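You operate a simulated robot arm through the tools that you are given. There is no shell and no other tool. Be economical: measure what you need, move in short steps, check, and stop when the job is done.

You run a simulated robot arm. Do the job below in one go: nothing can be reset, and whatever is moved stays where it is left.

TASK
Fetch the teal square-head microphone and stand it on the top of the green bookcase. Take the spare castor with a red wheel and put it on the lower tape shelf. Take the silver mini pedal marked p and put it on the top of the black reel cabinet. Put the orange valve carton on the top of the low black trunk. Stack the string packet labelled "medium" from the oak top of the grey cabinet on top of the string packet marked "flat". Put the green microphone on top of the small plant. Do these in any order. Set down upright: teal square-head microphone, spare castor with a red wheel, orange valve carton.
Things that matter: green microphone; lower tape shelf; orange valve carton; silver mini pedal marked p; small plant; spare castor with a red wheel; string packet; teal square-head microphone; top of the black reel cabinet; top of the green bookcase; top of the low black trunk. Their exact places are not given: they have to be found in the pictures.

Only the result counts: the job must be done as asked and must still hold three seconds after the hand-in. Knocking over, shifting, dropping, spilling or breaking anything else fails it.

THE ROBOT
A 7-joint arm with a two-finger parallel gripper on a trunk, on a base that drives. Base frame: it is fixed to the floor where the robot stands at the start and does not move with it; the origin is under the middle of the robot, x ahead of it, y to its left, z up. Units: m, degrees, N and s.
Its first joint turns from -166.0 to 166.0 degrees. Places, roughly: green microphone (5x5x15 cm) [-1.2, 4.2, 1]; lower tape shelf (119x23 cm) [-1.42, -1.88, 1.36]; orange valve carton [-0.25, 4, 1]; silver mini pedal marked p [0.75, 0.5, 0.75]; small plant (9x9x11 cm) [-2.4, 2.5, 1.6]; spare castor with a red wheel (8x8x11 cm) [0.7, 0.5, 1.4]; string packet [-0.75, 4, 1]; teal square-head microphone (6x5x16 cm) [0.6, 0.1, 0.8]; top of the black reel cabinet (18x18 cm) [0.76, 1.58, 0.8]; top of the green bookcase (63x25 cm) [0.72, -1.62, 1.08]; top of the low black trunk [0.2, 4.1, 0.4]. Payload 4.4 kg.
Tool frame: the origin (TCP) lies between the finger pads and is the grasp point; the fingertips stand 0.023 m ahead of it; z points along the fingers, y is the line along which they close. Largest opening 0.094 m; finger width 0.038, thickness 0.01; the body of the gripper, 0.054 by 0.096 m, starts 0.039 m behind the TCP.
Orientation is that of the tool frame in the base frame, as a unit quaternion [w, x, y, z]. With the fingers straight down and closing along the base's y, the tool's x points along the base's -x, its y along +y and its z along -z.

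THE INTERFACE
- The arm moves only by the tool jog_arm. Its argument "commands" is a list of rows, each a list of 7 numbers: the gripper command, from -1 (fully open) to 1 (shut), values between in proportion, then the shift along the base's x, y, z in units of 40 mm (1.0 is 40 mm), then the turn, a rotation vector about the base's x, y, z in units of 5 degrees (1.0 is 5 degrees). In form: [[hand, tx, ty, tz, ax, ay, az], ...]. A call has 1 to 12 rows; each row shifts and turns the commanded pose from where the row before left it. A call with a number of a shift or a turn outside -1 to 1 is refused whole. Each row takes 0.2 s and may step no farther than 0.05 m and 8.6 degrees from the row before; otherwise, or with a gripper value out of range, the whole call is refused. Where a pose cannot be reached the arm comes as near as it can. A force on the tool above 40 N (or 10 N above the force at the start of the call, whichever is more), or a blocked arm, ends the call early, and 0.2 s more pass. The fingers move at their own pace (about 0.108 m/s each) and stop on an object; they squeeze with about 37 N. The grip force told is the motor's: it shows also when the fingers shut on nothing. Time passes only in rows, and 0.2 s behind the last, so rows that do not move let the fingers close. It gives the time, the measured TCP pose, the force on the tool (base axes), the opening and the grip force at its end, in the units of the frame above (readings bear some noise), with the torque about the TCP (base axes, N m) and any sound that the robot's microphone picked up.
- Cameras (640 x 400 px; columns grow to the right, rows downward): "scene" is now at [0.188, 0.2587, 1.5162]; the picture's right is [0.24, -0.97, 0.00], its down [-0.08, -0.02, -1.00] and it looks along [0.97, 0.24, -0.09] (base axes); focal length 214 px, centre (320, 200). "wrist" rides on the gripper at [0.086, 0.016, -0.074] in the tool frame; the picture's right is [-0.18, 0.98, 0.00], its down [-0.58, -0.11, -0.81] and it looks along [-0.79, -0.15, 0.59] (tool axes); focal length 243 px, centre (320, 200).
- camera(camera): a new picture of that camera. The clock stands still meanwhile.
- drive_base(legs): drives the robot by 1 to 6 legs, each [ahead, left, turn to the left] in m, m and degrees, along the robot's own axes; the way and the turn of a leg run together, so that a leg with both is an arc; at most 1.5 m and 180 degrees a leg. The arm and the cameras ride along, it lands a little off, and it stops where it bumps. It gives what a move gives.
- turn_head(pan, tilt): turns the head with the scene camera to pan (to the left, within 120 degrees either way) and tilt (down, from -29 to 69), counted from straight ahead of the robot. It gives what a move gives.
- pixel_to_xyz(camera, pixels): for up to 12 pixels [column, row] of the newest picture of that camera ("zoom" is the newest enlarged one), the place [x, y, z] in the base frame of the surface seen there, good to about 0.003 m. The clock stands still meanwhile.
- zoom(camera, box): a new picture of the part [left, top, right, bottom] of that camera's present view, enlarged. The clock stands still meanwhile.
- hand_in(): hands the job in; it is judged then, once.

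Go step by step. Measure first, check grasps and placings, and put right what went wrong. The budget is 124 turns and 114 pictures, counting those below and the enlarged ones. Unless the task says otherwise, let go and move clear before handing in.

The tools are called after "Emit:" by a JSON object that holds its "api" and its "payload". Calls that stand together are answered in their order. jog_arm: Moves the arm, as the interface text tells. Its arguments: {"type":"object","properties":{"commands":{"type":"array","items":{"type":"array","items":{"type":"number"}}}},"required":["commands"]} The other tools are called the same way: drive_base (legs) drives the base; turn_head (pan, tilt) turns the head that bears the scene camera; camera (camera) takes a picture; pixel_to_xyz (camera, pixels) gives the place of the surface under pixels of a picture; zoom (camera, box) takes an enlarged picture of a part of a camera's view; hand_in () hands the job in.

At the start:

```text
t: 0.0
tcp_pos: [0.2939, 0.361, 1.6025]
tcp_rot: [0.0, -0.001, 1.0, 0.0]
contact_force: [-0.3, 0.3, 0.4]
torque: [0.0, -0.03, -0.03]
width: 0.0941
gripper_force: 0.0
robot x, y, heading: [0.0038, 0.0016, -0.1]
head pan, tilt: [14.2, 5.0]
```

scene: 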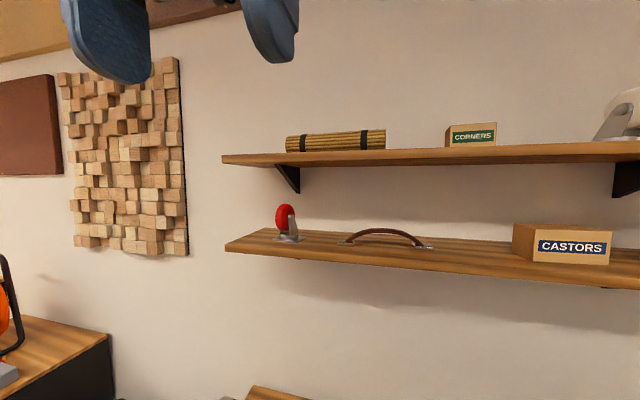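
wrist: 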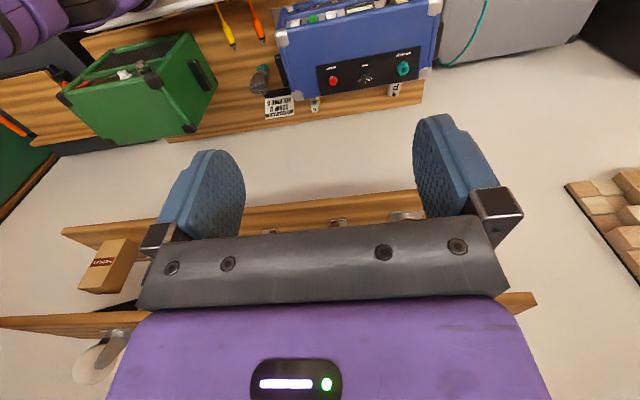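

The scene picture shows the red-wheel castor at about (286,222) on the lower wall shelf; the wrist picture shows the bench with mic and pedals. I'll measure the castor and look down at the bench.

Emit:
{"api": "pixel_to_xyz", "payload": {"camera": "scene", "pixels": [[286, 210], [286, 228], [286, 239], [299, 238], [277, 238], [250, 240], [227, 155], [227, 248], [350, 160], [400, 237]]}}

Emit:
{"api": "turn_head", "payload": {"pan": 14, "tilt": 45}}

Emit:
{"api": "camera", "payload": {"camera": "scene"}}

```text
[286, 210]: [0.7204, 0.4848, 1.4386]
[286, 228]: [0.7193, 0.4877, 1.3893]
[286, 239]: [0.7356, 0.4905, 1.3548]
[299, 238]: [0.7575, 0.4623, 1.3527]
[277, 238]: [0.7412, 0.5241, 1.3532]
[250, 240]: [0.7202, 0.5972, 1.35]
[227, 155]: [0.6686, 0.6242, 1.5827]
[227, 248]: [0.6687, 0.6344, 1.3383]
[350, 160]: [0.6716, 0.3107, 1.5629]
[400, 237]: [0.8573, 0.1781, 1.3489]
```

```text
t: 1.1
tcp_pos: [0.294, 0.3615, 1.6028]
tcp_rot: [0.0, 0.0, 1.0, 0.001]
contact_force: [1.0, -0.3, 0.0]
torque: [-0.02, -0.01, 0.02]
width: 0.094
gripper_force: 0.1
robot x, y, heading: [-0.0013, -0.0006, -0.2]
head pan, tilt: [14.0, 45.0]
```

```text
111 pictures are left
```

scene: 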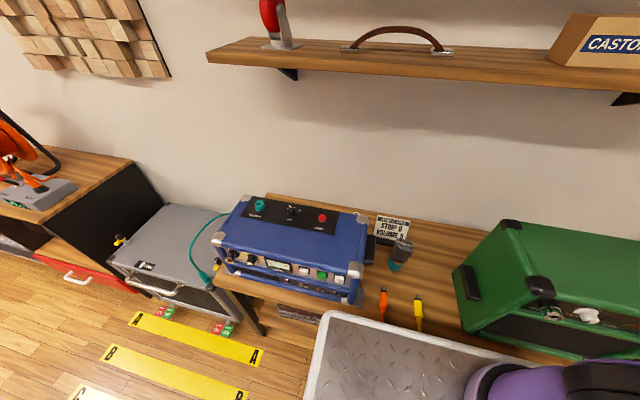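

The mic stands at (400,255) near a blue amp; in the wrist view small silver pedals sit behind the amp at (315,103) and (393,90). I'll zoom on these.

Emit:
{"api": "zoom", "payload": {"camera": "wrist", "box": [230, 40, 450, 150]}}

Emit:
{"api": "zoom", "payload": {"camera": "scene", "box": [200, 180, 460, 342]}}

Emit:
{"api": "pixel_to_xyz", "payload": {"camera": "wrist", "pixels": [[315, 100], [315, 108], [395, 84], [395, 92], [262, 75], [258, 90], [350, 115], [340, 60], [280, 105]]}}

Emit:
{"api": "pixel_to_xyz", "payload": {"camera": "scene", "pixels": [[403, 243], [396, 265], [394, 270], [440, 285], [480, 250], [300, 215], [365, 225], [355, 270], [370, 250], [390, 350], [300, 255]]}}

```text
2.91 times, centred on (340, 95) of wrist
```

zoom: 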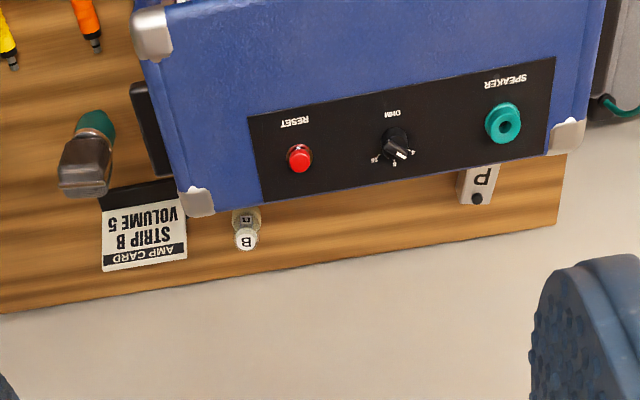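

```text
2.46 times, centred on (330, 261) of scene
```

zoom: 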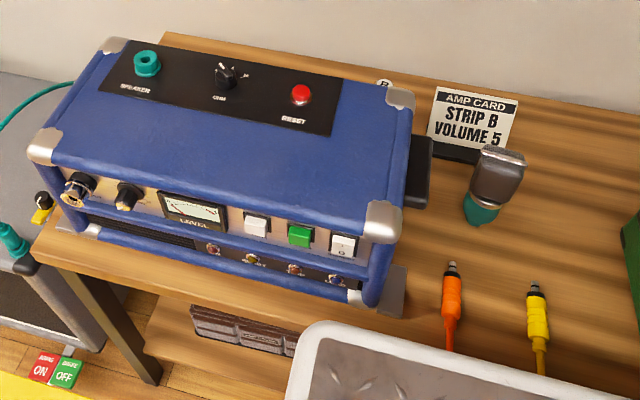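

```text
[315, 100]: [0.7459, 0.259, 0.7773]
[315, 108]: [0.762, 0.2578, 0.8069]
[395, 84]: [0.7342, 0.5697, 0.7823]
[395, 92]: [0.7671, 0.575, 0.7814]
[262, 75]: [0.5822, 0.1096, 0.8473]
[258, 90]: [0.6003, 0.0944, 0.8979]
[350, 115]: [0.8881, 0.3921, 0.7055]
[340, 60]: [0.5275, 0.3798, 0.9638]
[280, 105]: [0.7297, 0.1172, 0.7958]
```

```text
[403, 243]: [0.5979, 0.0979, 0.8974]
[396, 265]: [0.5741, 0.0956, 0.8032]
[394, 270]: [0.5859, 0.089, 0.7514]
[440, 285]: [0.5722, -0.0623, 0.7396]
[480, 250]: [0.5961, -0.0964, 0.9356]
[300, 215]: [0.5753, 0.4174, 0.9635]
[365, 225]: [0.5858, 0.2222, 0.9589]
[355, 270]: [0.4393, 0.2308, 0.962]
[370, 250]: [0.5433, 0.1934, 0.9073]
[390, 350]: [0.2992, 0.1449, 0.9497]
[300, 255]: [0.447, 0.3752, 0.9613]
```

The pedal P is behind the amp's left rear at about (0.75,0.57,0.78); the mic at (0.59,0.095). Now survey the rest of the room.

Emit:
{"api": "turn_head", "payload": {"pan": 70, "tilt": 25}}

Emit:
{"api": "camera", "payload": {"camera": "scene"}}

Emit:
{"api": "turn_head", "payload": {"pan": 118, "tilt": 20}}

Emit:
{"api": "camera", "payload": {"camera": "scene"}}

Emit:
{"api": "turn_head", "payload": {"pan": -60, "tilt": 25}}

Emit:
{"api": "camera", "payload": {"camera": "scene"}}

Emit:
{"api": "turn_head", "payload": {"pan": -119, "tilt": 15}}

Emit:
{"api": "camera", "payload": {"camera": "scene"}}

Emit:
{"api": "turn_head", "payload": {"pan": 40, "tilt": 60}}

Emit:
{"api": "camera", "payload": {"camera": "scene"}}

```text
t: 2.3
tcp_pos: [0.2939, 0.3613, 1.6031]
tcp_rot: [-0.001, 0.001, 1.0, 0.0]
contact_force: [-0.3, -0.2, -0.4]
torque: [0.0, -0.04, 0.01]
width: 0.0939
gripper_force: 0.1
robot x, y, heading: [0.0018, -0.0, 0.3]
head pan, tilt: [70.0, 25.0]
```

```text
108 pictures are left
```

scene: 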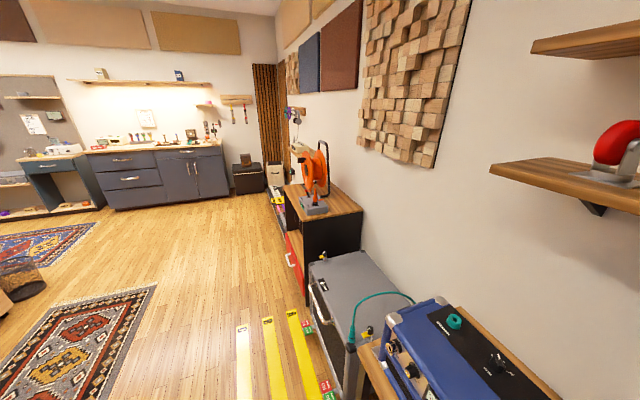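

```text
t: 3.5
tcp_pos: [0.2938, 0.3615, 1.6029]
tcp_rot: [0.0, 0.001, 1.0, 0.0]
contact_force: [0.9, -0.4, 0.1]
torque: [0.01, 0.0, 0.04]
width: 0.094
gripper_force: 0.1
robot x, y, heading: [0.0022, 0.0026, -0.2]
head pan, tilt: [118.0, 20.0]
```

```text
107 pictures are left
```

scene: 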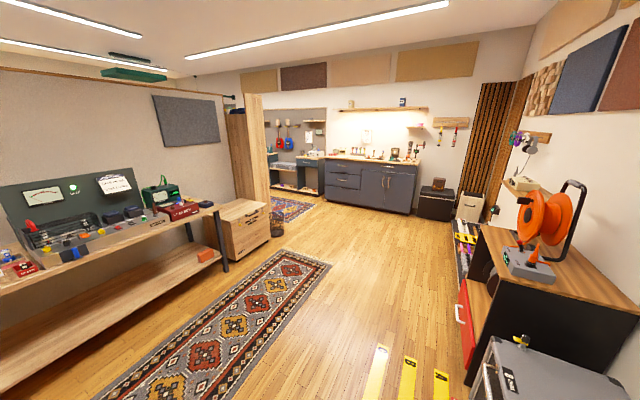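

```text
t: 6.2
tcp_pos: [0.2933, 0.3612, 1.6024]
tcp_rot: [0.0, 0.0, 1.0, -0.001]
contact_force: [-0.7, -0.9, 0.2]
torque: [0.01, 0.01, -0.01]
width: 0.0942
gripper_force: 0.0
robot x, y, heading: [-0.0011, -0.0061, -0.1]
head pan, tilt: [-60.0, 25.0]
```

```text
106 pictures are left
```

scene: 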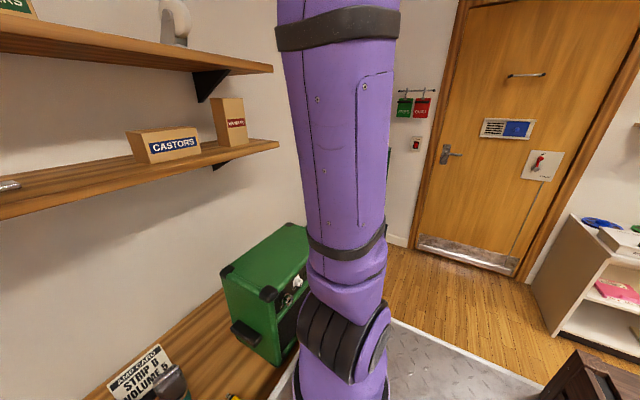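

```text
t: 7.4
tcp_pos: [0.2936, 0.3607, 1.6022]
tcp_rot: [-0.001, 0.0, 1.0, 0.0]
contact_force: [0.3, -0.2, -0.4]
torque: [-0.02, -0.01, 0.01]
width: 0.0939
gripper_force: 0.1
robot x, y, heading: [-0.0012, 0.0011, -0.2]
head pan, tilt: [-119.0, 15.0]
```

```text
105 pictures are left
```

scene: 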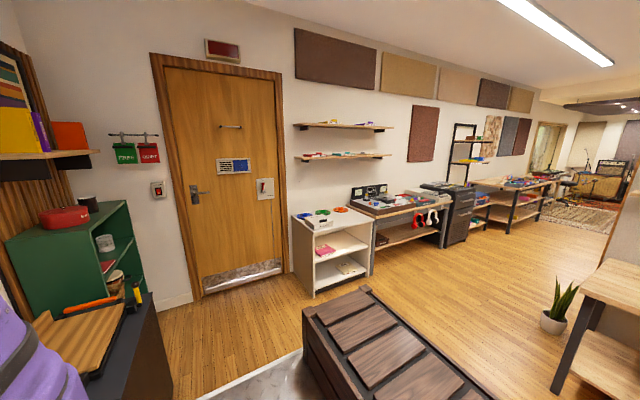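

```text
t: 9.9
tcp_pos: [0.2929, 0.3614, 1.603]
tcp_rot: [0.0, -0.001, 1.0, 0.0]
contact_force: [0.3, -0.4, -0.5]
torque: [0.0, 0.0, -0.02]
width: 0.0939
gripper_force: 0.0
robot x, y, heading: [0.0016, -0.0047, 0.1]
head pan, tilt: [40.0, 60.0]
```

```text
104 pictures are left
```

scene: 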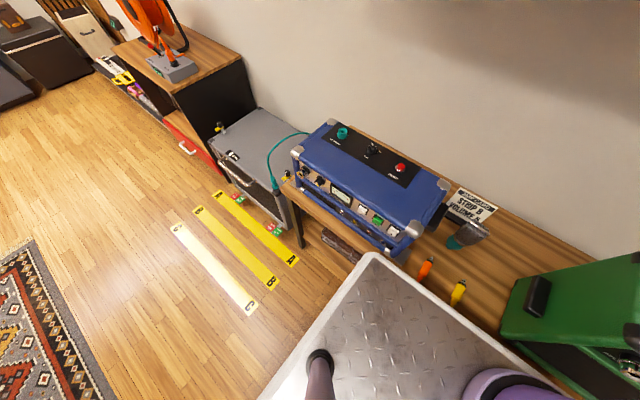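

The bench, the floor strips A–C, the reel cabinet, the green bookcase by the door (right rear) and the far bench are all visible. I'll measure the amp, base deck and strips, and zoom on the mic's base and pedal area.

Emit:
{"api": "pixel_to_xyz", "payload": {"camera": "scene", "pixels": [[372, 255], [530, 366], [215, 195], [295, 262], [250, 310], [180, 228], [282, 180], [205, 60], [232, 155], [335, 122], [445, 185], [320, 380]]}}

Emit:
{"api": "pixel_to_xyz", "payload": {"camera": "wrist", "pixels": [[303, 112], [420, 95], [437, 82], [435, 10], [390, 100], [405, 100], [400, 80], [388, 92], [420, 102], [480, 60], [560, 100], [300, 130]]}}

```text
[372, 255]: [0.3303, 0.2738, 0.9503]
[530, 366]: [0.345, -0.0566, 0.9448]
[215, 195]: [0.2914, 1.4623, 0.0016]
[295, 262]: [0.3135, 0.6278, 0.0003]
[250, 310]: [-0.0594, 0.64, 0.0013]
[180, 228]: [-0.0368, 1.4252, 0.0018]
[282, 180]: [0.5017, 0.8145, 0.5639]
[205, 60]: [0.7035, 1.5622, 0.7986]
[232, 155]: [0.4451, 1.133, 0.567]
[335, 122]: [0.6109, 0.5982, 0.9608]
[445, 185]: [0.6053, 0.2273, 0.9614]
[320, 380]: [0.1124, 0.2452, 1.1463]
```

```text
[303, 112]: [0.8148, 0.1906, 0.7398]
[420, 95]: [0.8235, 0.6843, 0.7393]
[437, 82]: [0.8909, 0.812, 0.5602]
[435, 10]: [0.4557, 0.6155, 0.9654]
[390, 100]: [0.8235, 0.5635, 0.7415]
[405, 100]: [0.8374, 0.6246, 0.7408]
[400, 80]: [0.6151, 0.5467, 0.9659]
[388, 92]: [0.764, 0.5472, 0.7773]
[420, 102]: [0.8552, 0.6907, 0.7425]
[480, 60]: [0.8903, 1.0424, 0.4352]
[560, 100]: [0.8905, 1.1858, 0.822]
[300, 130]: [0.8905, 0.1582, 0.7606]
```

The mic is free-standing at about (0.59,0.095), top near z 0.905; the amp's rear is x≈0.62 and the pedal sits behind it. I'll bring the gripper above the mic first.

Emit:
{"api": "jog_arm", "payload": {"commands": [[-1, 0.45, -0.554, -0.9, 0, 0, 0], [-1, 0.45, -0.554, -0.9, 0, 0, 0], [-1, 0.45, -0.554, -0.9, 0, 0, 0], [-1, 0.45, -0.554, -0.9, 0, 0, 0], [-1, 0.45, -0.554, -0.9, 0, 0, 0], [-1, 0.45, -0.554, -0.9, 0, 0, 0], [-1, 0.45, -0.554, -0.9, 0, 0, 0], [-1, 0.45, -0.554, -0.9, 0, 0, 0], [-1, 0.45, -0.554, -0.9, 0, 0, 0], [-1, 0.45, -0.554, -0.9, 0, 0, 0], [-1, 0.45, -0.554, -0.9, 0, 0, 0], [-1, 0.45, -0.554, -0.9, 0, 0, 0]]}}

Emit:
{"api": "camera", "payload": {"camera": "wrist"}}

```text
t: 12.5
tcp_pos: [0.5095, 0.0955, 1.1703]
tcp_rot: [0.0, 0.001, 1.0, -0.001]
contact_force: [-0.6, 0.3, 0.0]
torque: [-0.03, -0.03, -0.02]
width: 0.0938
gripper_force: 0.2
robot x, y, heading: [-0.0026, -0.0006, 0.2]
head pan, tilt: [40.0, 60.0]
```

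```text
103 pictures are left
```

wrist: 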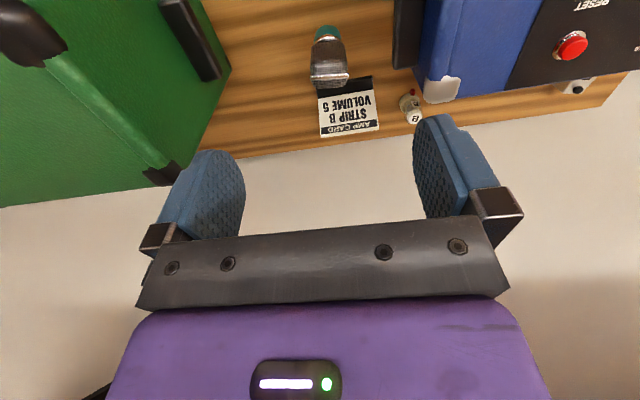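

The mic is at (328,60) in the wrist view; I'll zoom and measure its head.

Emit:
{"api": "zoom", "payload": {"camera": "wrist", "box": [270, 10, 390, 100]}}

Emit:
{"api": "pixel_to_xyz", "payload": {"camera": "wrist", "pixels": [[313, 76], [330, 76], [346, 74], [316, 86], [346, 85], [330, 85], [327, 32], [327, 60], [375, 105], [322, 115]]}}

```text
4.44 times, centred on (330, 55) of wrist
```

zoom: 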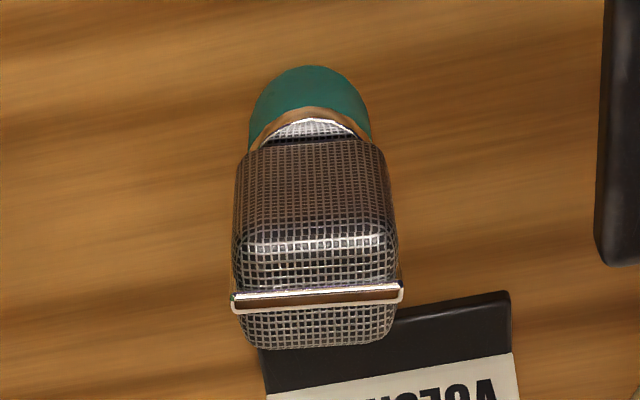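

```text
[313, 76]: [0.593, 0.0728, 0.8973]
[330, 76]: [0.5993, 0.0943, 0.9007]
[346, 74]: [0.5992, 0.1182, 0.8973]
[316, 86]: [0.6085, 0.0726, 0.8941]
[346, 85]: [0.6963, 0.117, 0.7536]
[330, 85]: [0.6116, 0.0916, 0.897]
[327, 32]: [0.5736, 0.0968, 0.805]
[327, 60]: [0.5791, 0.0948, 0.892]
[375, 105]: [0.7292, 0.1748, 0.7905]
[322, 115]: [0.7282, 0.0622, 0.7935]
```

Head is about 55 mm wide in y, centred at (0.597,0.095), top 0.901. I'll descend to z≈0.87 and close.

Emit:
{"api": "jog_arm", "payload": {"commands": [[-1, 0.73, 0, 0, 0, 0, 0], [-1, 0.73, 0, 0, 0, 0, 0], [-1, 0.73, 0, 0, 0, 0, 0], [-1, 0, 0, -1, 0, 0, 0], [-1, 0, 0, -1, 0, 0, 0], [-1, 0, 0, -1, 0, 0, 0], [-1, 0, 0, -1, 0, 0, 0], [-1, 0, 0, -1, 0, 0, 0], [-1, 0, 0, -1, 0, 0, 0], [-1, 0, 0, -1, 0, 0, 0], [-1, 0, 0, -0.5, 0, 0, 0]]}}

Emit:
{"api": "jog_arm", "payload": {"commands": [[1, 0, 0, 0, 0, 0, 0], [1, 0, 0, 0, 0, 0, 0], [1, 0, 0, 0, 0, 0, 0], [1, 0, 0, 0.5, 0, 0, 0], [1, 0, 0, 0.5, 0, 0, 0]]}}

Emit:
{"api": "camera", "payload": {"camera": "wrist"}}

```text
t: 14.9
tcp_pos: [0.5966, 0.0959, 0.8706]
tcp_rot: [0.0, -0.001, 1.0, 0.0]
contact_force: [0.4, -0.1, 0.2]
torque: [0.03, -0.04, 0.02]
width: 0.0941
gripper_force: 0.1
robot x, y, heading: [-0.0009, 0.0024, -0.1]
head pan, tilt: [40.0, 60.0]
```

```text
t: 16.1
tcp_pos: [0.5962, 0.0962, 0.9121]
tcp_rot: [-0.002, 0.0, 1.0, 0.0]
contact_force: [0.7, -0.1, -4.4]
torque: [-0.01, -0.01, 0.0]
width: 0.056
gripper_force: 38.0
robot x, y, heading: [0.0007, 0.0016, -0.0]
head pan, tilt: [40.0, 60.0]
```

```text
101 pictures are left
```

wrist: 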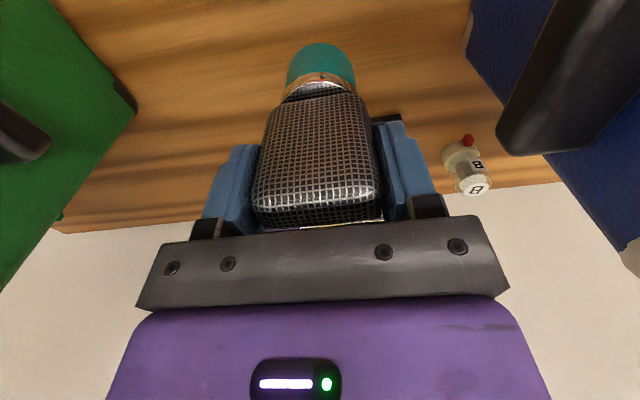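

The mic is held (opening 0.056). I lift it clear, pull back, and look to the right for the way to the bookcase.

Emit:
{"api": "jog_arm", "payload": {"commands": [[1, 0, 0, 1, 0, 0, 0], [1, 0, 0, 1, 0, 0, 0], [1, 0, 0, 1, 0, 0, 0], [1, 0, 0, 1, 0, 0, 0], [1, 0, 0, 1, 0, 0, 0], [1, 0, 0, 1, 0, 0, 0], [1, 0, 0, 1, 0, 0, 0], [1, 0, 0, 1, 0, 0, 0], [1, 0, 0, 1, 0, 0, 0], [1, -1, 0, 0, 0, 0, 0], [1, -1, 0, 0, 0, 0, 0], [1, -1, 0, 0, 0, 0, 0]]}}

Emit:
{"api": "turn_head", "payload": {"pan": -85, "tilt": 40}}

Emit:
{"api": "camera", "payload": {"camera": "scene"}}

Emit:
{"api": "pixel_to_xyz", "payload": {"camera": "scene", "pixels": [[100, 100], [200, 200], [300, 200], [400, 200], [500, 200], [300, 300], [400, 300], [500, 300], [600, 300], [600, 200], [400, 100], [200, 100]]}}

Emit:
{"api": "turn_head", "payload": {"pan": -119, "tilt": 50}}

Emit:
{"api": "camera", "payload": {"camera": "scene"}}

Emit:
{"api": "pixel_to_xyz", "payload": {"camera": "scene", "pixels": [[100, 100], [200, 200], [300, 200], [400, 200], [500, 200], [300, 300], [400, 300], [500, 300], [600, 300], [600, 200], [400, 100], [200, 100]]}}

```text
t: 18.7
tcp_pos: [0.4779, 0.0953, 1.2704]
tcp_rot: [-0.001, -0.001, 1.0, 0.0]
contact_force: [0.6, -0.1, -5.1]
torque: [-0.02, 0.09, 0.0]
width: 0.0561
gripper_force: 36.1
robot x, y, heading: [0.0027, -0.0024, -0.0]
head pan, tilt: [40.0, 60.0]
```

```text
t: 20.7
tcp_pos: [0.4765, 0.0957, 1.2715]
tcp_rot: [0.001, 0.0, 1.0, 0.0]
contact_force: [0.6, -0.7, -4.1]
torque: [-0.01, 0.02, -0.04]
width: 0.0559
gripper_force: 36.9
robot x, y, heading: [-0.0046, 0.0014, -0.3]
head pan, tilt: [-85.0, 40.0]
```

```text
100 pictures are left
```

scene: 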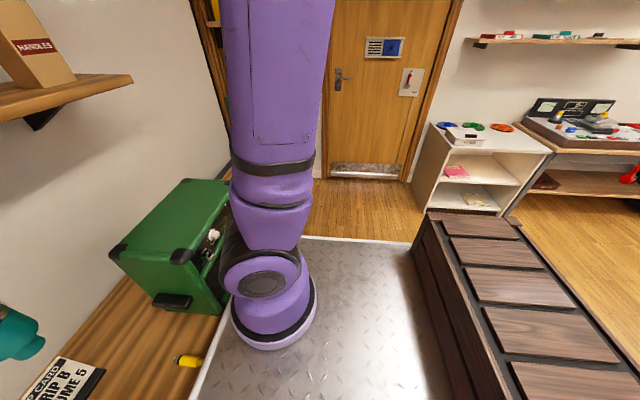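

```text
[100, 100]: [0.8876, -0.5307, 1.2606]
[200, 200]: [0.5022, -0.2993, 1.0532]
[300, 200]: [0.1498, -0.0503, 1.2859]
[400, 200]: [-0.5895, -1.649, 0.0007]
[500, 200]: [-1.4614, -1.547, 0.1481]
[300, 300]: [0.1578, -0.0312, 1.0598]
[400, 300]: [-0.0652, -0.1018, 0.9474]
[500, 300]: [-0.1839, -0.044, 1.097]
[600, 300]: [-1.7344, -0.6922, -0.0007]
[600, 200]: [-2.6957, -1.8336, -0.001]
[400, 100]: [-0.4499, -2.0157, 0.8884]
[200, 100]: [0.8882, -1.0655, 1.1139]
```

```text
t: 21.7
tcp_pos: [0.4772, 0.0947, 1.2717]
tcp_rot: [0.0, 0.0, 1.0, 0.0]
contact_force: [0.3, 0.5, -4.0]
torque: [0.01, 0.0, -0.01]
width: 0.0556
gripper_force: 37.5
robot x, y, heading: [0.0026, 0.0004, -0.0]
head pan, tilt: [-119.0, 50.0]
```

```text
99 pictures are left
```

scene: 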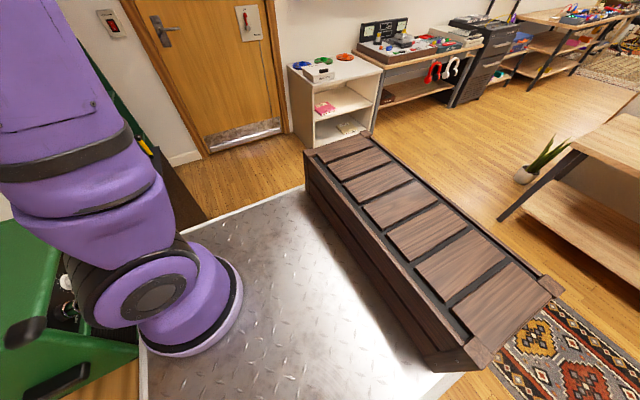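

```text
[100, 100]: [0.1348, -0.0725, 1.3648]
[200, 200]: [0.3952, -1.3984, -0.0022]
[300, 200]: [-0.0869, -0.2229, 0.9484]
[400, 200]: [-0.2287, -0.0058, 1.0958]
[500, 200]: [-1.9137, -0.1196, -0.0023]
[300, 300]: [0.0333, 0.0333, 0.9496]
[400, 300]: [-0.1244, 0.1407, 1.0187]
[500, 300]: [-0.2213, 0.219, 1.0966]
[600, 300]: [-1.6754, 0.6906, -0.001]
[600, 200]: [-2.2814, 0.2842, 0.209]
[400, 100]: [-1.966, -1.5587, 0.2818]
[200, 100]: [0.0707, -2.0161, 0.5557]
```

The crate belongs to the robot's own rear deck; the floor on the right by the door is clear. I back off slightly and drive right about 1.2 m toward the bookcase.

Emit:
{"api": "drive_base", "payload": {"legs": [[-0.15, 0, 0], [0, -1.2, 0]]}}

Emit:
{"api": "turn_head", "payload": {"pan": -25, "tilt": 35}}

Emit:
{"api": "camera", "payload": {"camera": "scene"}}

```text
t: 28.7
tcp_pos: [0.3153, -1.1047, 1.2707]
tcp_rot: [0.0, 0.012, 1.0, 0.0]
contact_force: [0.3, 0.3, -4.8]
torque: [0.03, 0.04, 0.02]
width: 0.0556
gripper_force: 37.2
robot x, y, heading: [-0.1627, -1.1871, -1.1]
head pan, tilt: [-119.0, 50.0]
```

```text
t: 30.4
tcp_pos: [0.3141, -1.1042, 1.2709]
tcp_rot: [-0.001, 0.01, 1.0, 0.0]
contact_force: [0.1, -0.1, -4.1]
torque: [-0.01, 0.0, 0.01]
width: 0.0559
gripper_force: 37.0
robot x, y, heading: [-0.1603, -1.1893, -1.2]
head pan, tilt: [-25.0, 35.0]
```

```text
98 pictures are left
```

scene: 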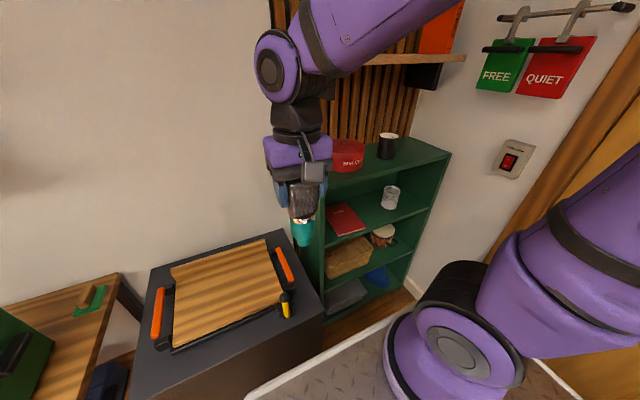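

The green bookcase top carries a red box at (347,152) and dark mug at (387,145), with a wall shelf above. I'll measure.

Emit:
{"api": "pixel_to_xyz", "payload": {"camera": "scene", "pixels": [[347, 150], [347, 172], [386, 150], [386, 160], [410, 150], [430, 165], [445, 152], [370, 175], [345, 186], [410, 62], [460, 58], [425, 78]]}}

Emit:
{"api": "zoom", "payload": {"camera": "scene", "box": [260, 40, 480, 260]}}

Emit:
{"api": "pixel_to_xyz", "payload": {"camera": "scene", "pixels": [[302, 195], [302, 215], [301, 244], [311, 240], [380, 64], [365, 60], [230, 260], [325, 300]]}}

```text
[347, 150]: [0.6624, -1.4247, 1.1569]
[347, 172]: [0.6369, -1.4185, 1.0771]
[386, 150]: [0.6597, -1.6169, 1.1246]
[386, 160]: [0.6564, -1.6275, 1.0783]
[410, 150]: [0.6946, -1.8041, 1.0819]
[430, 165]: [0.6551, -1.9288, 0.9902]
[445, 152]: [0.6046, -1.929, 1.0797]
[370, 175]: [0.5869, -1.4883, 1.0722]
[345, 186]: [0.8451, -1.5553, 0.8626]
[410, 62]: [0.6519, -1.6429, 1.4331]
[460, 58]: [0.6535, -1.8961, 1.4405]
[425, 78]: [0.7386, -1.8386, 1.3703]
```

```text
1.82 times, centred on (370, 150) of scene
```

zoom: 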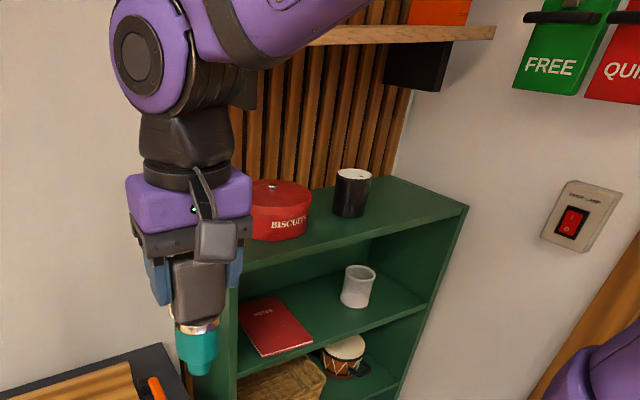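

```text
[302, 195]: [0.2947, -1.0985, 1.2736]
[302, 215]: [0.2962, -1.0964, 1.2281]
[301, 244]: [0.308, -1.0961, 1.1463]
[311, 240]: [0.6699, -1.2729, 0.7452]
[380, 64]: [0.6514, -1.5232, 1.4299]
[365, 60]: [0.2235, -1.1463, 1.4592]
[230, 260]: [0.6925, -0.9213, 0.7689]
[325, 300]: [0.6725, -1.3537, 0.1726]
```

The shelf above the bookcase (front edge x≈0.65, z≈1.43) would foul a vertical hand, so I'll need a tilted grasp of the mic. I look for a free spot on the near bench end to set it down and regrasp.

Emit:
{"api": "turn_head", "payload": {"pan": 30, "tilt": 40}}

Emit:
{"api": "camera", "payload": {"camera": "scene"}}

Emit:
{"api": "pixel_to_xyz", "payload": {"camera": "scene", "pixels": [[100, 200], [150, 200], [200, 200], [250, 200], [300, 200], [200, 250], [250, 250], [300, 250], [200, 300], [250, 300], [300, 300], [350, 250]]}}

```text
t: 31.7
tcp_pos: [0.3158, -1.1026, 1.272]
tcp_rot: [0.001, 0.011, 1.0, 0.0]
contact_force: [-0.5, 0.6, -4.9]
torque: [-0.02, 0.01, -0.03]
width: 0.0557
gripper_force: 36.9
robot x, y, heading: [-0.1637, -1.1912, -1.5]
head pan, tilt: [30.0, 40.0]
```

```text
96 pictures are left
```

scene: 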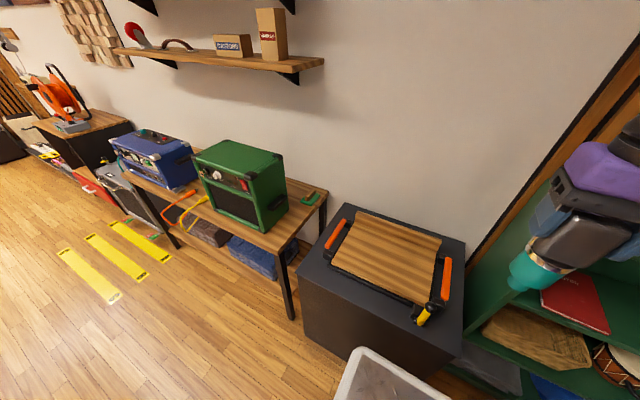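

```text
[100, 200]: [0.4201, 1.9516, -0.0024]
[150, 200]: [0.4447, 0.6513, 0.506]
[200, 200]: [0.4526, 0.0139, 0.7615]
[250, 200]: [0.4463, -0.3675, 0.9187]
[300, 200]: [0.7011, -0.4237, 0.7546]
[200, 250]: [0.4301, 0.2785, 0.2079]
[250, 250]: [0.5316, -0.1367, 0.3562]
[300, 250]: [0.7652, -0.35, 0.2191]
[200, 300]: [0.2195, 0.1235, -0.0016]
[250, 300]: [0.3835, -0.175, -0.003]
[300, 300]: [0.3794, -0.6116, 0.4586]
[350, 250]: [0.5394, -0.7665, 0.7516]
```

The end of the bench is cramped next to the green amp, so I'll go back to the mic's original roomy spot to regrasp it tilted.

Emit:
{"api": "drive_base", "payload": {"legs": [[0, 1.2, 1.5]]}}

Emit:
{"api": "turn_head", "payload": {"pan": 5, "tilt": 35}}

Emit:
{"api": "camera", "payload": {"camera": "scene"}}

```text
t: 37.7
tcp_pos: [0.3269, 0.1034, 1.2716]
tcp_rot: [-0.001, 0.001, 1.0, 0.0]
contact_force: [-0.3, -0.3, -4.1]
torque: [0.03, 0.0, 0.03]
width: 0.0557
gripper_force: 37.1
robot x, y, heading: [-0.1496, 0.0078, -0.2]
head pan, tilt: [30.0, 40.0]
```

```text
t: 38.6
tcp_pos: [0.3286, 0.1042, 1.2713]
tcp_rot: [-0.001, 0.0, 1.0, 0.0]
contact_force: [-0.3, -0.3, -3.6]
torque: [-0.03, 0.05, -0.03]
width: 0.056
gripper_force: 37.0
robot x, y, heading: [-0.1502, 0.0119, -0.2]
head pan, tilt: [5.0, 35.0]
```

```text
95 pictures are left
```

scene: 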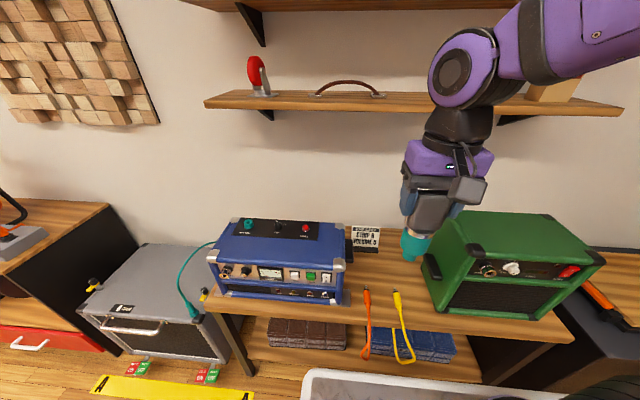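

The robot is back with a clear view; I set the mic back at its original spot (TCP 0.597,0.10,0.871).

Emit:
{"api": "jog_arm", "payload": {"commands": [[1, 0.838, -0.02, -0.88, 0, 0, 0], [1, 0.838, -0.02, -0.88, 0, 0, 0], [1, 0.838, -0.02, -0.88, 0, 0, 0], [1, 0.838, -0.02, -0.88, 0, 0, 0], [1, 0.838, -0.02, -0.88, 0, 0, 0], [1, 0.838, -0.02, -0.88, 0, 0, 0], [1, 0.838, -0.02, -0.88, 0, 0, 0], [1, 0.838, -0.02, -0.88, 0, 0, 0], [1, 0, 0, -0.95, 0, 0, 0], [1, 0, 0, -0.95, 0, 0, 0], [1, 0, 0, -0.95, 0, 0, 0], [1, 0, 0, -0.1, 0, 0, 0]]}}

```text
t: 41.2
tcp_pos: [0.5944, 0.0977, 0.8726]
tcp_rot: [0.0, 0.001, 1.0, 0.001]
contact_force: [0.4, -0.1, -3.7]
torque: [-0.01, 0.02, 0.01]
width: 0.0559
gripper_force: 37.2
robot x, y, heading: [-0.1509, 0.0062, 0.2]
head pan, tilt: [5.0, 35.0]
```

Still carrying the weight (−3.7 N); lower a couple of millimetres more, release and go up.

Emit:
{"api": "jog_arm", "payload": {"commands": [[1, 0, 0, -0.05, 0, 0, 0], [1, 0, 0, -0.03, 0, 0, 0], [-1, 0, 0, 0, 0, 0, 0], [-1, 0, 0, 0, 0, 0, 0], [-1, 0, 0, 0, 0, 0, 0], [-1, 0, 0, 1, 0, 0, 0], [-1, 0, 0, 1, 0, 0, 0], [-1, -0.5, 0, 1, 0, 0, 0]]}}

Emit:
{"api": "camera", "payload": {"camera": "wrist"}}

```text
t: 43.0
tcp_pos: [0.5765, 0.0966, 0.9882]
tcp_rot: [-0.002, 0.0, 1.0, 0.0]
contact_force: [0.0, -1.2, -0.3]
torque: [0.02, 0.01, 0.01]
width: 0.0941
gripper_force: 0.1
robot x, y, heading: [-0.1455, 0.0097, 0.0]
head pan, tilt: [5.0, 35.0]
```

```text
94 pictures are left
```

wrist: 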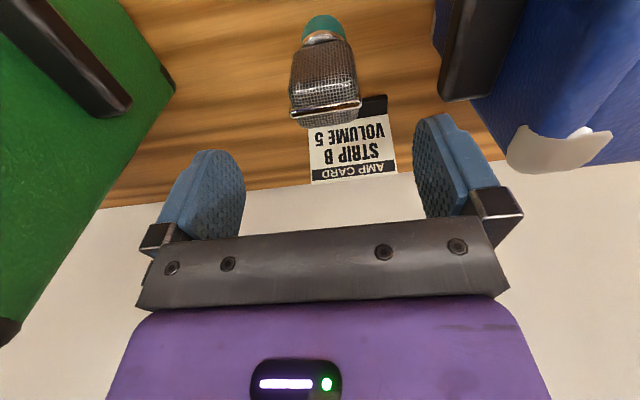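

The mic stands upright. I tilt the hand 50° (fingers forward-down) while backing off.

Emit:
{"api": "jog_arm", "payload": {"commands": [[-1, -0.26, 0, 0, 0, -1, 0], [-1, -0.26, 0, 0, 0, -1, 0], [-1, -0.26, 0, 0, 0, -1, 0], [-1, -0.26, 0, 0, 0, -1, 0], [-1, -0.26, 0, 0, 0, -1, 0], [-1, -0.26, 0, 0, 0, -1, 0], [-1, -0.26, 0, 0, 0, -1, 0], [-1, -0.26, 0, 0, 0, -1, 0], [-1, -0.26, 0, 0, 0, -1, 0], [-1, -0.26, 0, 0, 0, -1, 0]]}}

Emit:
{"api": "camera", "payload": {"camera": "wrist"}}

Emit:
{"api": "camera", "payload": {"camera": "scene"}}

```text
t: 45.2
tcp_pos: [0.4981, 0.1141, 0.9854]
tcp_rot: [0.424, 0.0, 0.906, 0.001]
contact_force: [-0.2, -0.7, -0.3]
torque: [0.01, 0.0, 0.0]
width: 0.0941
gripper_force: 0.0
out of reach, approached as far as the arm can: row 9, 10
robot x, y, heading: [-0.1499, 0.0122, -0.0]
head pan, tilt: [5.0, 35.0]
```

```text
93 pictures are left
```

wrist: 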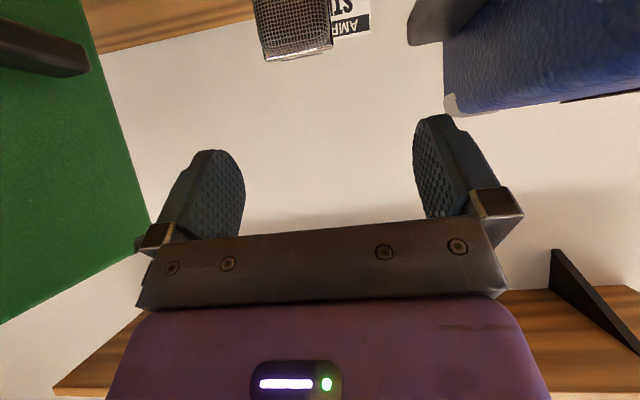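

```text
92 pictures are left
```

scene: 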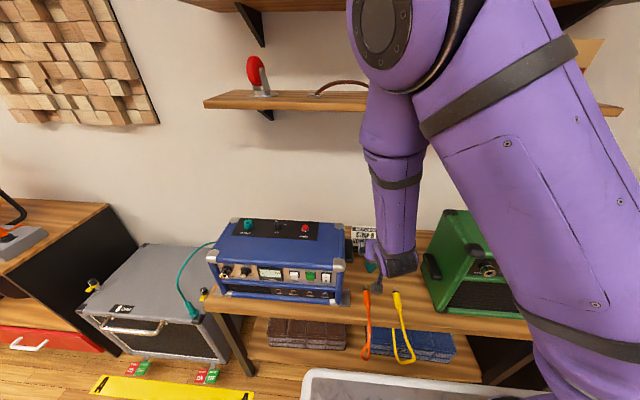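

Tilt reached but the pose is too close to the robot; I back the base 0.15 m and then see.

Emit:
{"api": "drive_base", "payload": {"legs": [[-0.15, 0, 0]]}}

Emit:
{"api": "jog_arm", "payload": {"commands": [[-1, 0.8, 0, 0, 0, 0, 0], [-1, 0.8, 0, 0, 0, 0, 0], [-1, 0.8, 0, 0, 0, 0, 0]]}}

Emit:
{"api": "camera", "payload": {"camera": "wrist"}}

```text
t: 46.6
tcp_pos: [0.3495, 0.1148, 0.9852]
tcp_rot: [0.422, 0.0, 0.906, 0.0]
contact_force: [0.6, -0.3, -0.2]
torque: [0.0, -0.01, 0.04]
width: 0.094
gripper_force: 0.0
robot x, y, heading: [-0.2971, 0.0083, -0.4]
head pan, tilt: [5.0, 35.0]
```

```text
t: 47.4
tcp_pos: [0.4464, 0.1153, 0.9857]
tcp_rot: [0.422, 0.0, 0.906, 0.001]
contact_force: [-1.1, 0.6, 0.1]
torque: [-0.02, 0.03, 0.02]
width: 0.0943
gripper_force: 0.1
robot x, y, heading: [-0.2982, 0.0092, 0.1]
head pan, tilt: [5.0, 35.0]
```

```text
91 pictures are left
```

wrist: 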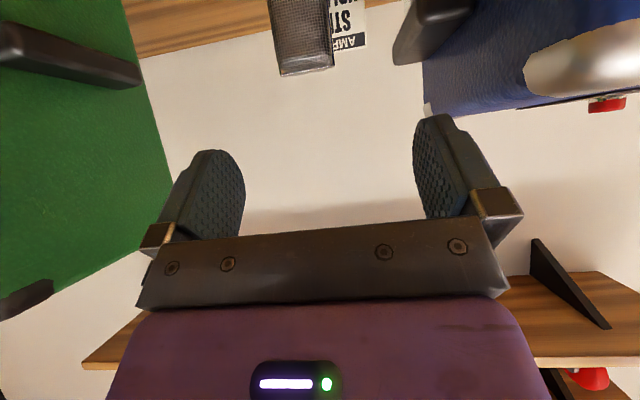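

TCP is free to move now. I locate the mic head again to align.

Emit:
{"api": "pixel_to_xyz", "payload": {"camera": "wrist", "pixels": [[280, 72], [305, 70], [330, 65], [300, 40], [270, 10], [325, 10]]}}

```text
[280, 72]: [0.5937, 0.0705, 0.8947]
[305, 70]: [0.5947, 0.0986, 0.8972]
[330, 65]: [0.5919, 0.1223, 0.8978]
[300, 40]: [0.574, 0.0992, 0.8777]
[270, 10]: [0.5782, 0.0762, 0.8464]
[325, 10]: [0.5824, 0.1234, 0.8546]
```

Head centre y≈0.098, x≈0.595. Align, approach along the fingers, and close.

Emit:
{"api": "jog_arm", "payload": {"commands": [[-1, 0, -0.43, 0, 0, 0, 0], [-1, 0.74, 0, -0.555, 0, 0, 0], [-1, 0.74, 0, -0.555, 0, 0, 0], [-1, 0.74, 0, -0.555, 0, 0, 0], [-1, 0.74, 0, -0.555, 0, 0, 0], [-1, 0.74, 0, -0.555, 0, 0, 0]]}}

Emit:
{"api": "camera", "payload": {"camera": "wrist"}}

```text
t: 48.8
tcp_pos: [0.5933, 0.0979, 0.8752]
tcp_rot: [0.423, 0.0, 0.906, 0.0]
contact_force: [-0.9, -0.1, 0.9]
torque: [0.01, -0.01, -0.05]
width: 0.0941
gripper_force: 0.0
robot x, y, heading: [-0.2949, 0.0101, 0.0]
head pan, tilt: [5.0, 35.0]
```

```text
90 pictures are left
```

wrist: 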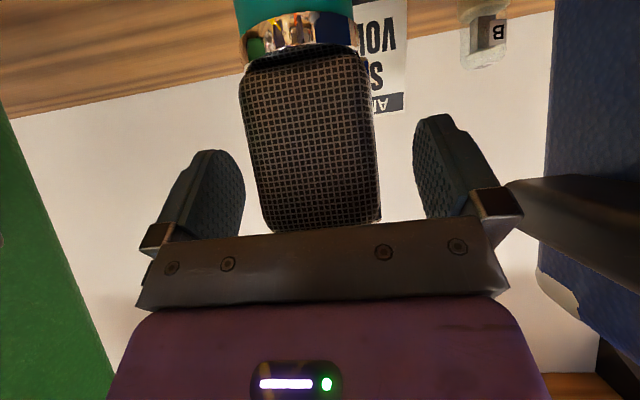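

Fingers straddle the head well. Close, lift, and pull back.

Emit:
{"api": "jog_arm", "payload": {"commands": [[1, 0, 0, 0, 0, 0, 0], [1, 0, 0, 0, 0, 0, 0], [1, 0, 0, 0, 0, 0, 0], [1, 0, 0, 0.5, 0, 0, 0], [1, 0, 0, 1, 0, 0, 0], [1, 0, 0, 1, 0, 0, 0], [1, 0, 0, 1, 0, 0, 0], [1, -0.5, 0, 1, 0, 0, 0], [1, -0.5, 0, 1, 0, 0, 0], [1, -0.5, 0, 1, 0, 0, 0], [1, -0.5, 0, 1, 0, 0, 0], [1, -0.5, 0, 1, 0, 0, 0]]}}

Emit:
{"api": "camera", "payload": {"camera": "wrist"}}

```text
t: 51.4
tcp_pos: [0.4924, 0.0986, 1.2132]
tcp_rot: [0.422, 0.0, 0.907, 0.0]
contact_force: [0.6, 1.5, -5.9]
torque: [-0.02, 0.02, -0.03]
width: 0.056
gripper_force: 37.6
robot x, y, heading: [-0.2961, 0.0101, 0.1]
head pan, tilt: [5.0, 35.0]
```

```text
89 pictures are left
```

wrist: 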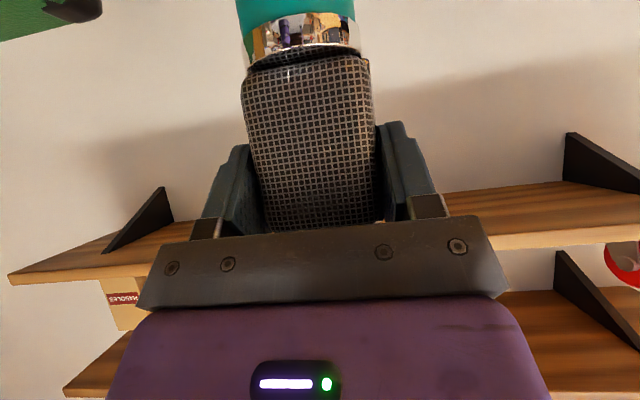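

Mic held with a tilted hand. Raise a bit and drive to the bookcase.

Emit:
{"api": "jog_arm", "payload": {"commands": [[1, 0, 0, 1, 0, 0, 0], [1, 0, 0, 1, 0, 0, 0]]}}

Emit:
{"api": "drive_base", "payload": {"legs": [[0, -1.43, 0], [0.12, 0, 0]]}}

Emit:
{"api": "turn_head", "payload": {"pan": -20, "tilt": 30}}

Emit:
{"api": "camera", "payload": {"camera": "scene"}}

```text
t: 52.0
tcp_pos: [0.4935, 0.0968, 1.2942]
tcp_rot: [0.423, 0.0, 0.906, 0.0]
contact_force: [-0.7, -0.6, -5.8]
torque: [0.0, 0.07, 0.01]
width: 0.0556
gripper_force: 37.1
robot x, y, heading: [-0.2987, 0.0126, -0.1]
head pan, tilt: [5.0, 35.0]
```

```text
t: 60.0
tcp_pos: [0.6157, -1.3351, 1.2938]
tcp_rot: [0.422, -0.001, 0.906, 0.001]
contact_force: [0.1, 0.1, -4.4]
torque: [0.03, -0.03, 0.01]
width: 0.056
gripper_force: 36.6
robot x, y, heading: [-0.1756, -1.4252, 0.1]
head pan, tilt: [5.0, 35.0]
```

```text
t: 60.9
tcp_pos: [0.6149, -1.3355, 1.2938]
tcp_rot: [0.423, -0.001, 0.906, 0.001]
contact_force: [-1.0, 0.6, -4.3]
torque: [0.02, 0.02, 0.02]
width: 0.0559
gripper_force: 37.2
robot x, y, heading: [-0.1794, -1.4251, 0.1]
head pan, tilt: [-20.0, 30.0]
```

```text
88 pictures are left
```

scene: 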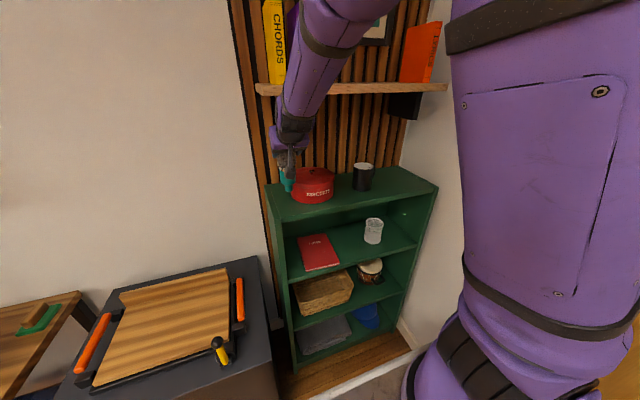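

TCP is at x 0.615, left of the tin. I pull back, shift right 0.46 m, then check.

Emit:
{"api": "jog_arm", "payload": {"commands": [[1, -1, 0, 0, 0, 0, 0], [1, -1, 0, 0, 0, 0, 0], [1, 0, -1, 0, 0, 0, 0], [1, 0, -1, 0, 0, 0, 0], [1, 0, -1, 0, 0, 0, 0], [1, 0, -1, 0, 0, 0, 0], [1, 0, -1, 0, 0, 0, 0], [1, 0, -1, 0, 0, 0, 0], [1, 0, -1, 0, 0, 0, 0], [1, 0, -1, 0, 0, 0, 0], [1, 0, -1, 0, 0, 0, 0], [1, 0, -1, 0, 0, 0, 0]]}}

Emit:
{"api": "jog_arm", "payload": {"commands": [[1, 0, -1, 0, 0, 0, 0], [1, 0, -0.6, 0, 0, 0, 0]]}}

Emit:
{"api": "camera", "payload": {"camera": "scene"}}

Emit:
{"api": "camera", "payload": {"camera": "wrist"}}

```text
t: 63.5
tcp_pos: [0.5371, -1.7317, 1.2946]
tcp_rot: [0.423, -0.003, 0.906, 0.001]
contact_force: [0.5, 1.5, -3.0]
torque: [0.01, 0.01, -0.05]
width: 0.0559
gripper_force: 36.9
robot x, y, heading: [-0.1779, -1.4184, 0.2]
head pan, tilt: [-20.0, 30.0]
```

```text
t: 64.1
tcp_pos: [0.5357, -1.7984, 1.2942]
tcp_rot: [0.423, 0.0, 0.906, 0.001]
contact_force: [0.0, 1.6, -4.0]
torque: [-0.01, 0.02, -0.06]
width: 0.0559
gripper_force: 37.5
robot x, y, heading: [-0.1806, -1.4257, -0.0]
head pan, tilt: [-20.0, 30.0]
```

```text
87 pictures are left
```

scene: 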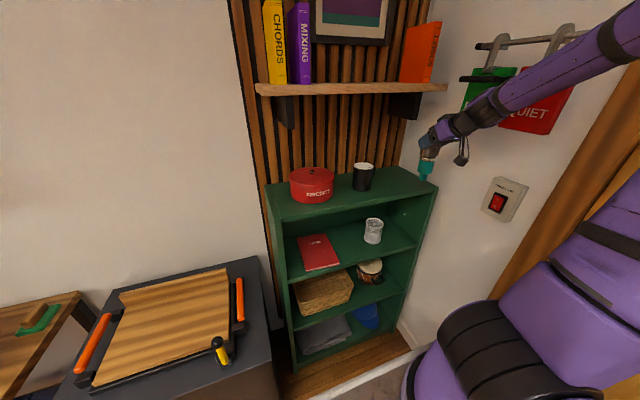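

```text
86 pictures are left
```

wrist: 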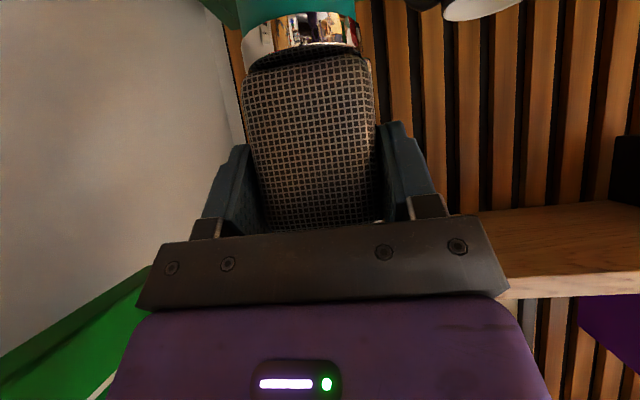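

Clear on the right of the mug. Move forward to x≈0.67 and lower toward z≈1.215.

Emit:
{"api": "jog_arm", "payload": {"commands": [[1, 0.84, 0, 0, 0, 0, 0], [1, 0.84, 0, 0, 0, 0, 0], [1, 0.84, 0, 0, 0, 0, 0], [1, 0.84, 0, 0, 0, 0, 0], [1, 0, 0, -0.8, 0, 0, 0], [1, 0, 0, -0.8, 0, 0, 0], [1, 0, 0, -0.2, 0, 0, 0]]}}

Emit:
{"api": "zoom", "payload": {"camera": "scene", "box": [370, 110, 490, 210]}}

```text
t: 65.7
tcp_pos: [0.6698, -1.7994, 1.2228]
tcp_rot: [0.423, 0.0, 0.906, 0.0]
contact_force: [-0.5, 0.2, -4.0]
torque: [0.01, 0.01, 0.0]
width: 0.0557
gripper_force: 37.3
robot x, y, heading: [-0.1783, -1.4218, -0.2]
head pan, tilt: [-20.0, 30.0]
```

```text
4.00 times, centred on (430, 160) of scene
```

zoom: 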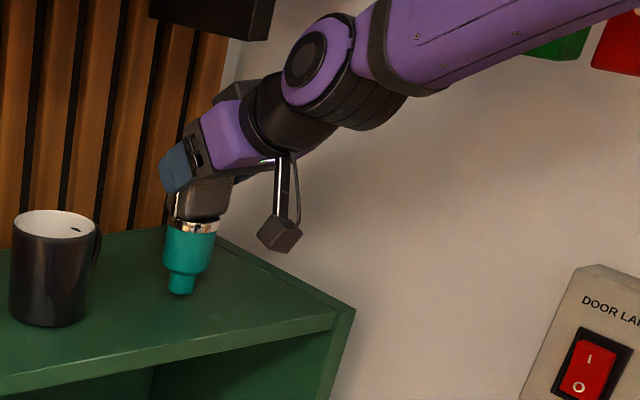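

The mic's narrow foot is just above the top. Lower in 2 mm steps until the weight is taken.

Emit:
{"api": "jog_arm", "payload": {"commands": [[1, 0, 0, -0.05, 0, 0, 0], [1, 0, 0, -0.05, 0, 0, 0], [1, 0, 0, -0.05, 0, 0, 0], [1, 0, 0, -0.05, 0, 0, 0]]}}

```text
t: 66.7
tcp_pos: [0.6694, -1.7994, 1.2153]
tcp_rot: [0.422, 0.0, 0.906, 0.0]
contact_force: [-3.4, 0.2, 6.7]
torque: [-0.09, 0.27, -0.02]
width: 0.0558
gripper_force: 36.7
robot x, y, heading: [-0.1769, -1.4212, -0.0]
head pan, tilt: [-20.0, 30.0]
```

Contact made (+6.7 N). Release and retreat along the finger axis.

Emit:
{"api": "jog_arm", "payload": {"commands": [[1, 0, 0, 0.02, 0, 0, 0], [-0.4, 0, 0, 0, 0, 0, 0], [-1, 0, 0, 0, 0, 0, 0], [-1, 0, 0, 0, 0, 0, 0], [-1, -0.77, 0, 0.64, 0, 0, 0], [-1, -0.77, 0, 0.64, 0, 0, 0], [-1, -0.77, 0, 0.64, 0, 0, 0], [-1, -0.9, 0, 0, 0, 0, 0], [-1, -0.9, 0, 0, 0, 0, 0]]}}

Emit:
{"api": "zoom", "payload": {"camera": "scene", "box": [320, 90, 500, 230]}}

```text
t: 68.7
tcp_pos: [0.5064, -1.7982, 1.2914]
tcp_rot: [0.421, -0.001, 0.907, 0.001]
contact_force: [1.3, -0.3, 0.1]
torque: [0.02, 0.02, 0.02]
width: 0.0939
gripper_force: 0.1
robot x, y, heading: [-0.1772, -1.4227, 0.2]
head pan, tilt: [-20.0, 30.0]
```

```text
2.86 times, centred on (410, 160) of scene
```

zoom: 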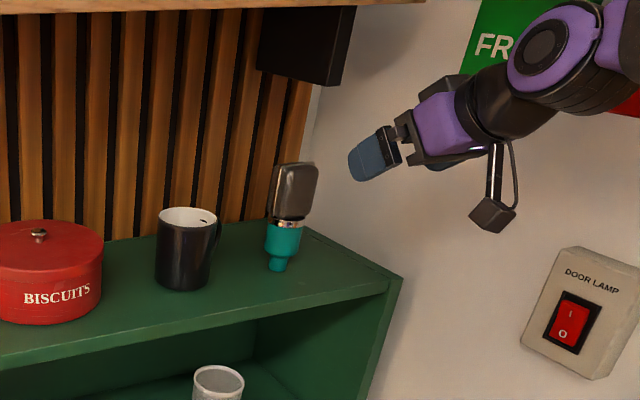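

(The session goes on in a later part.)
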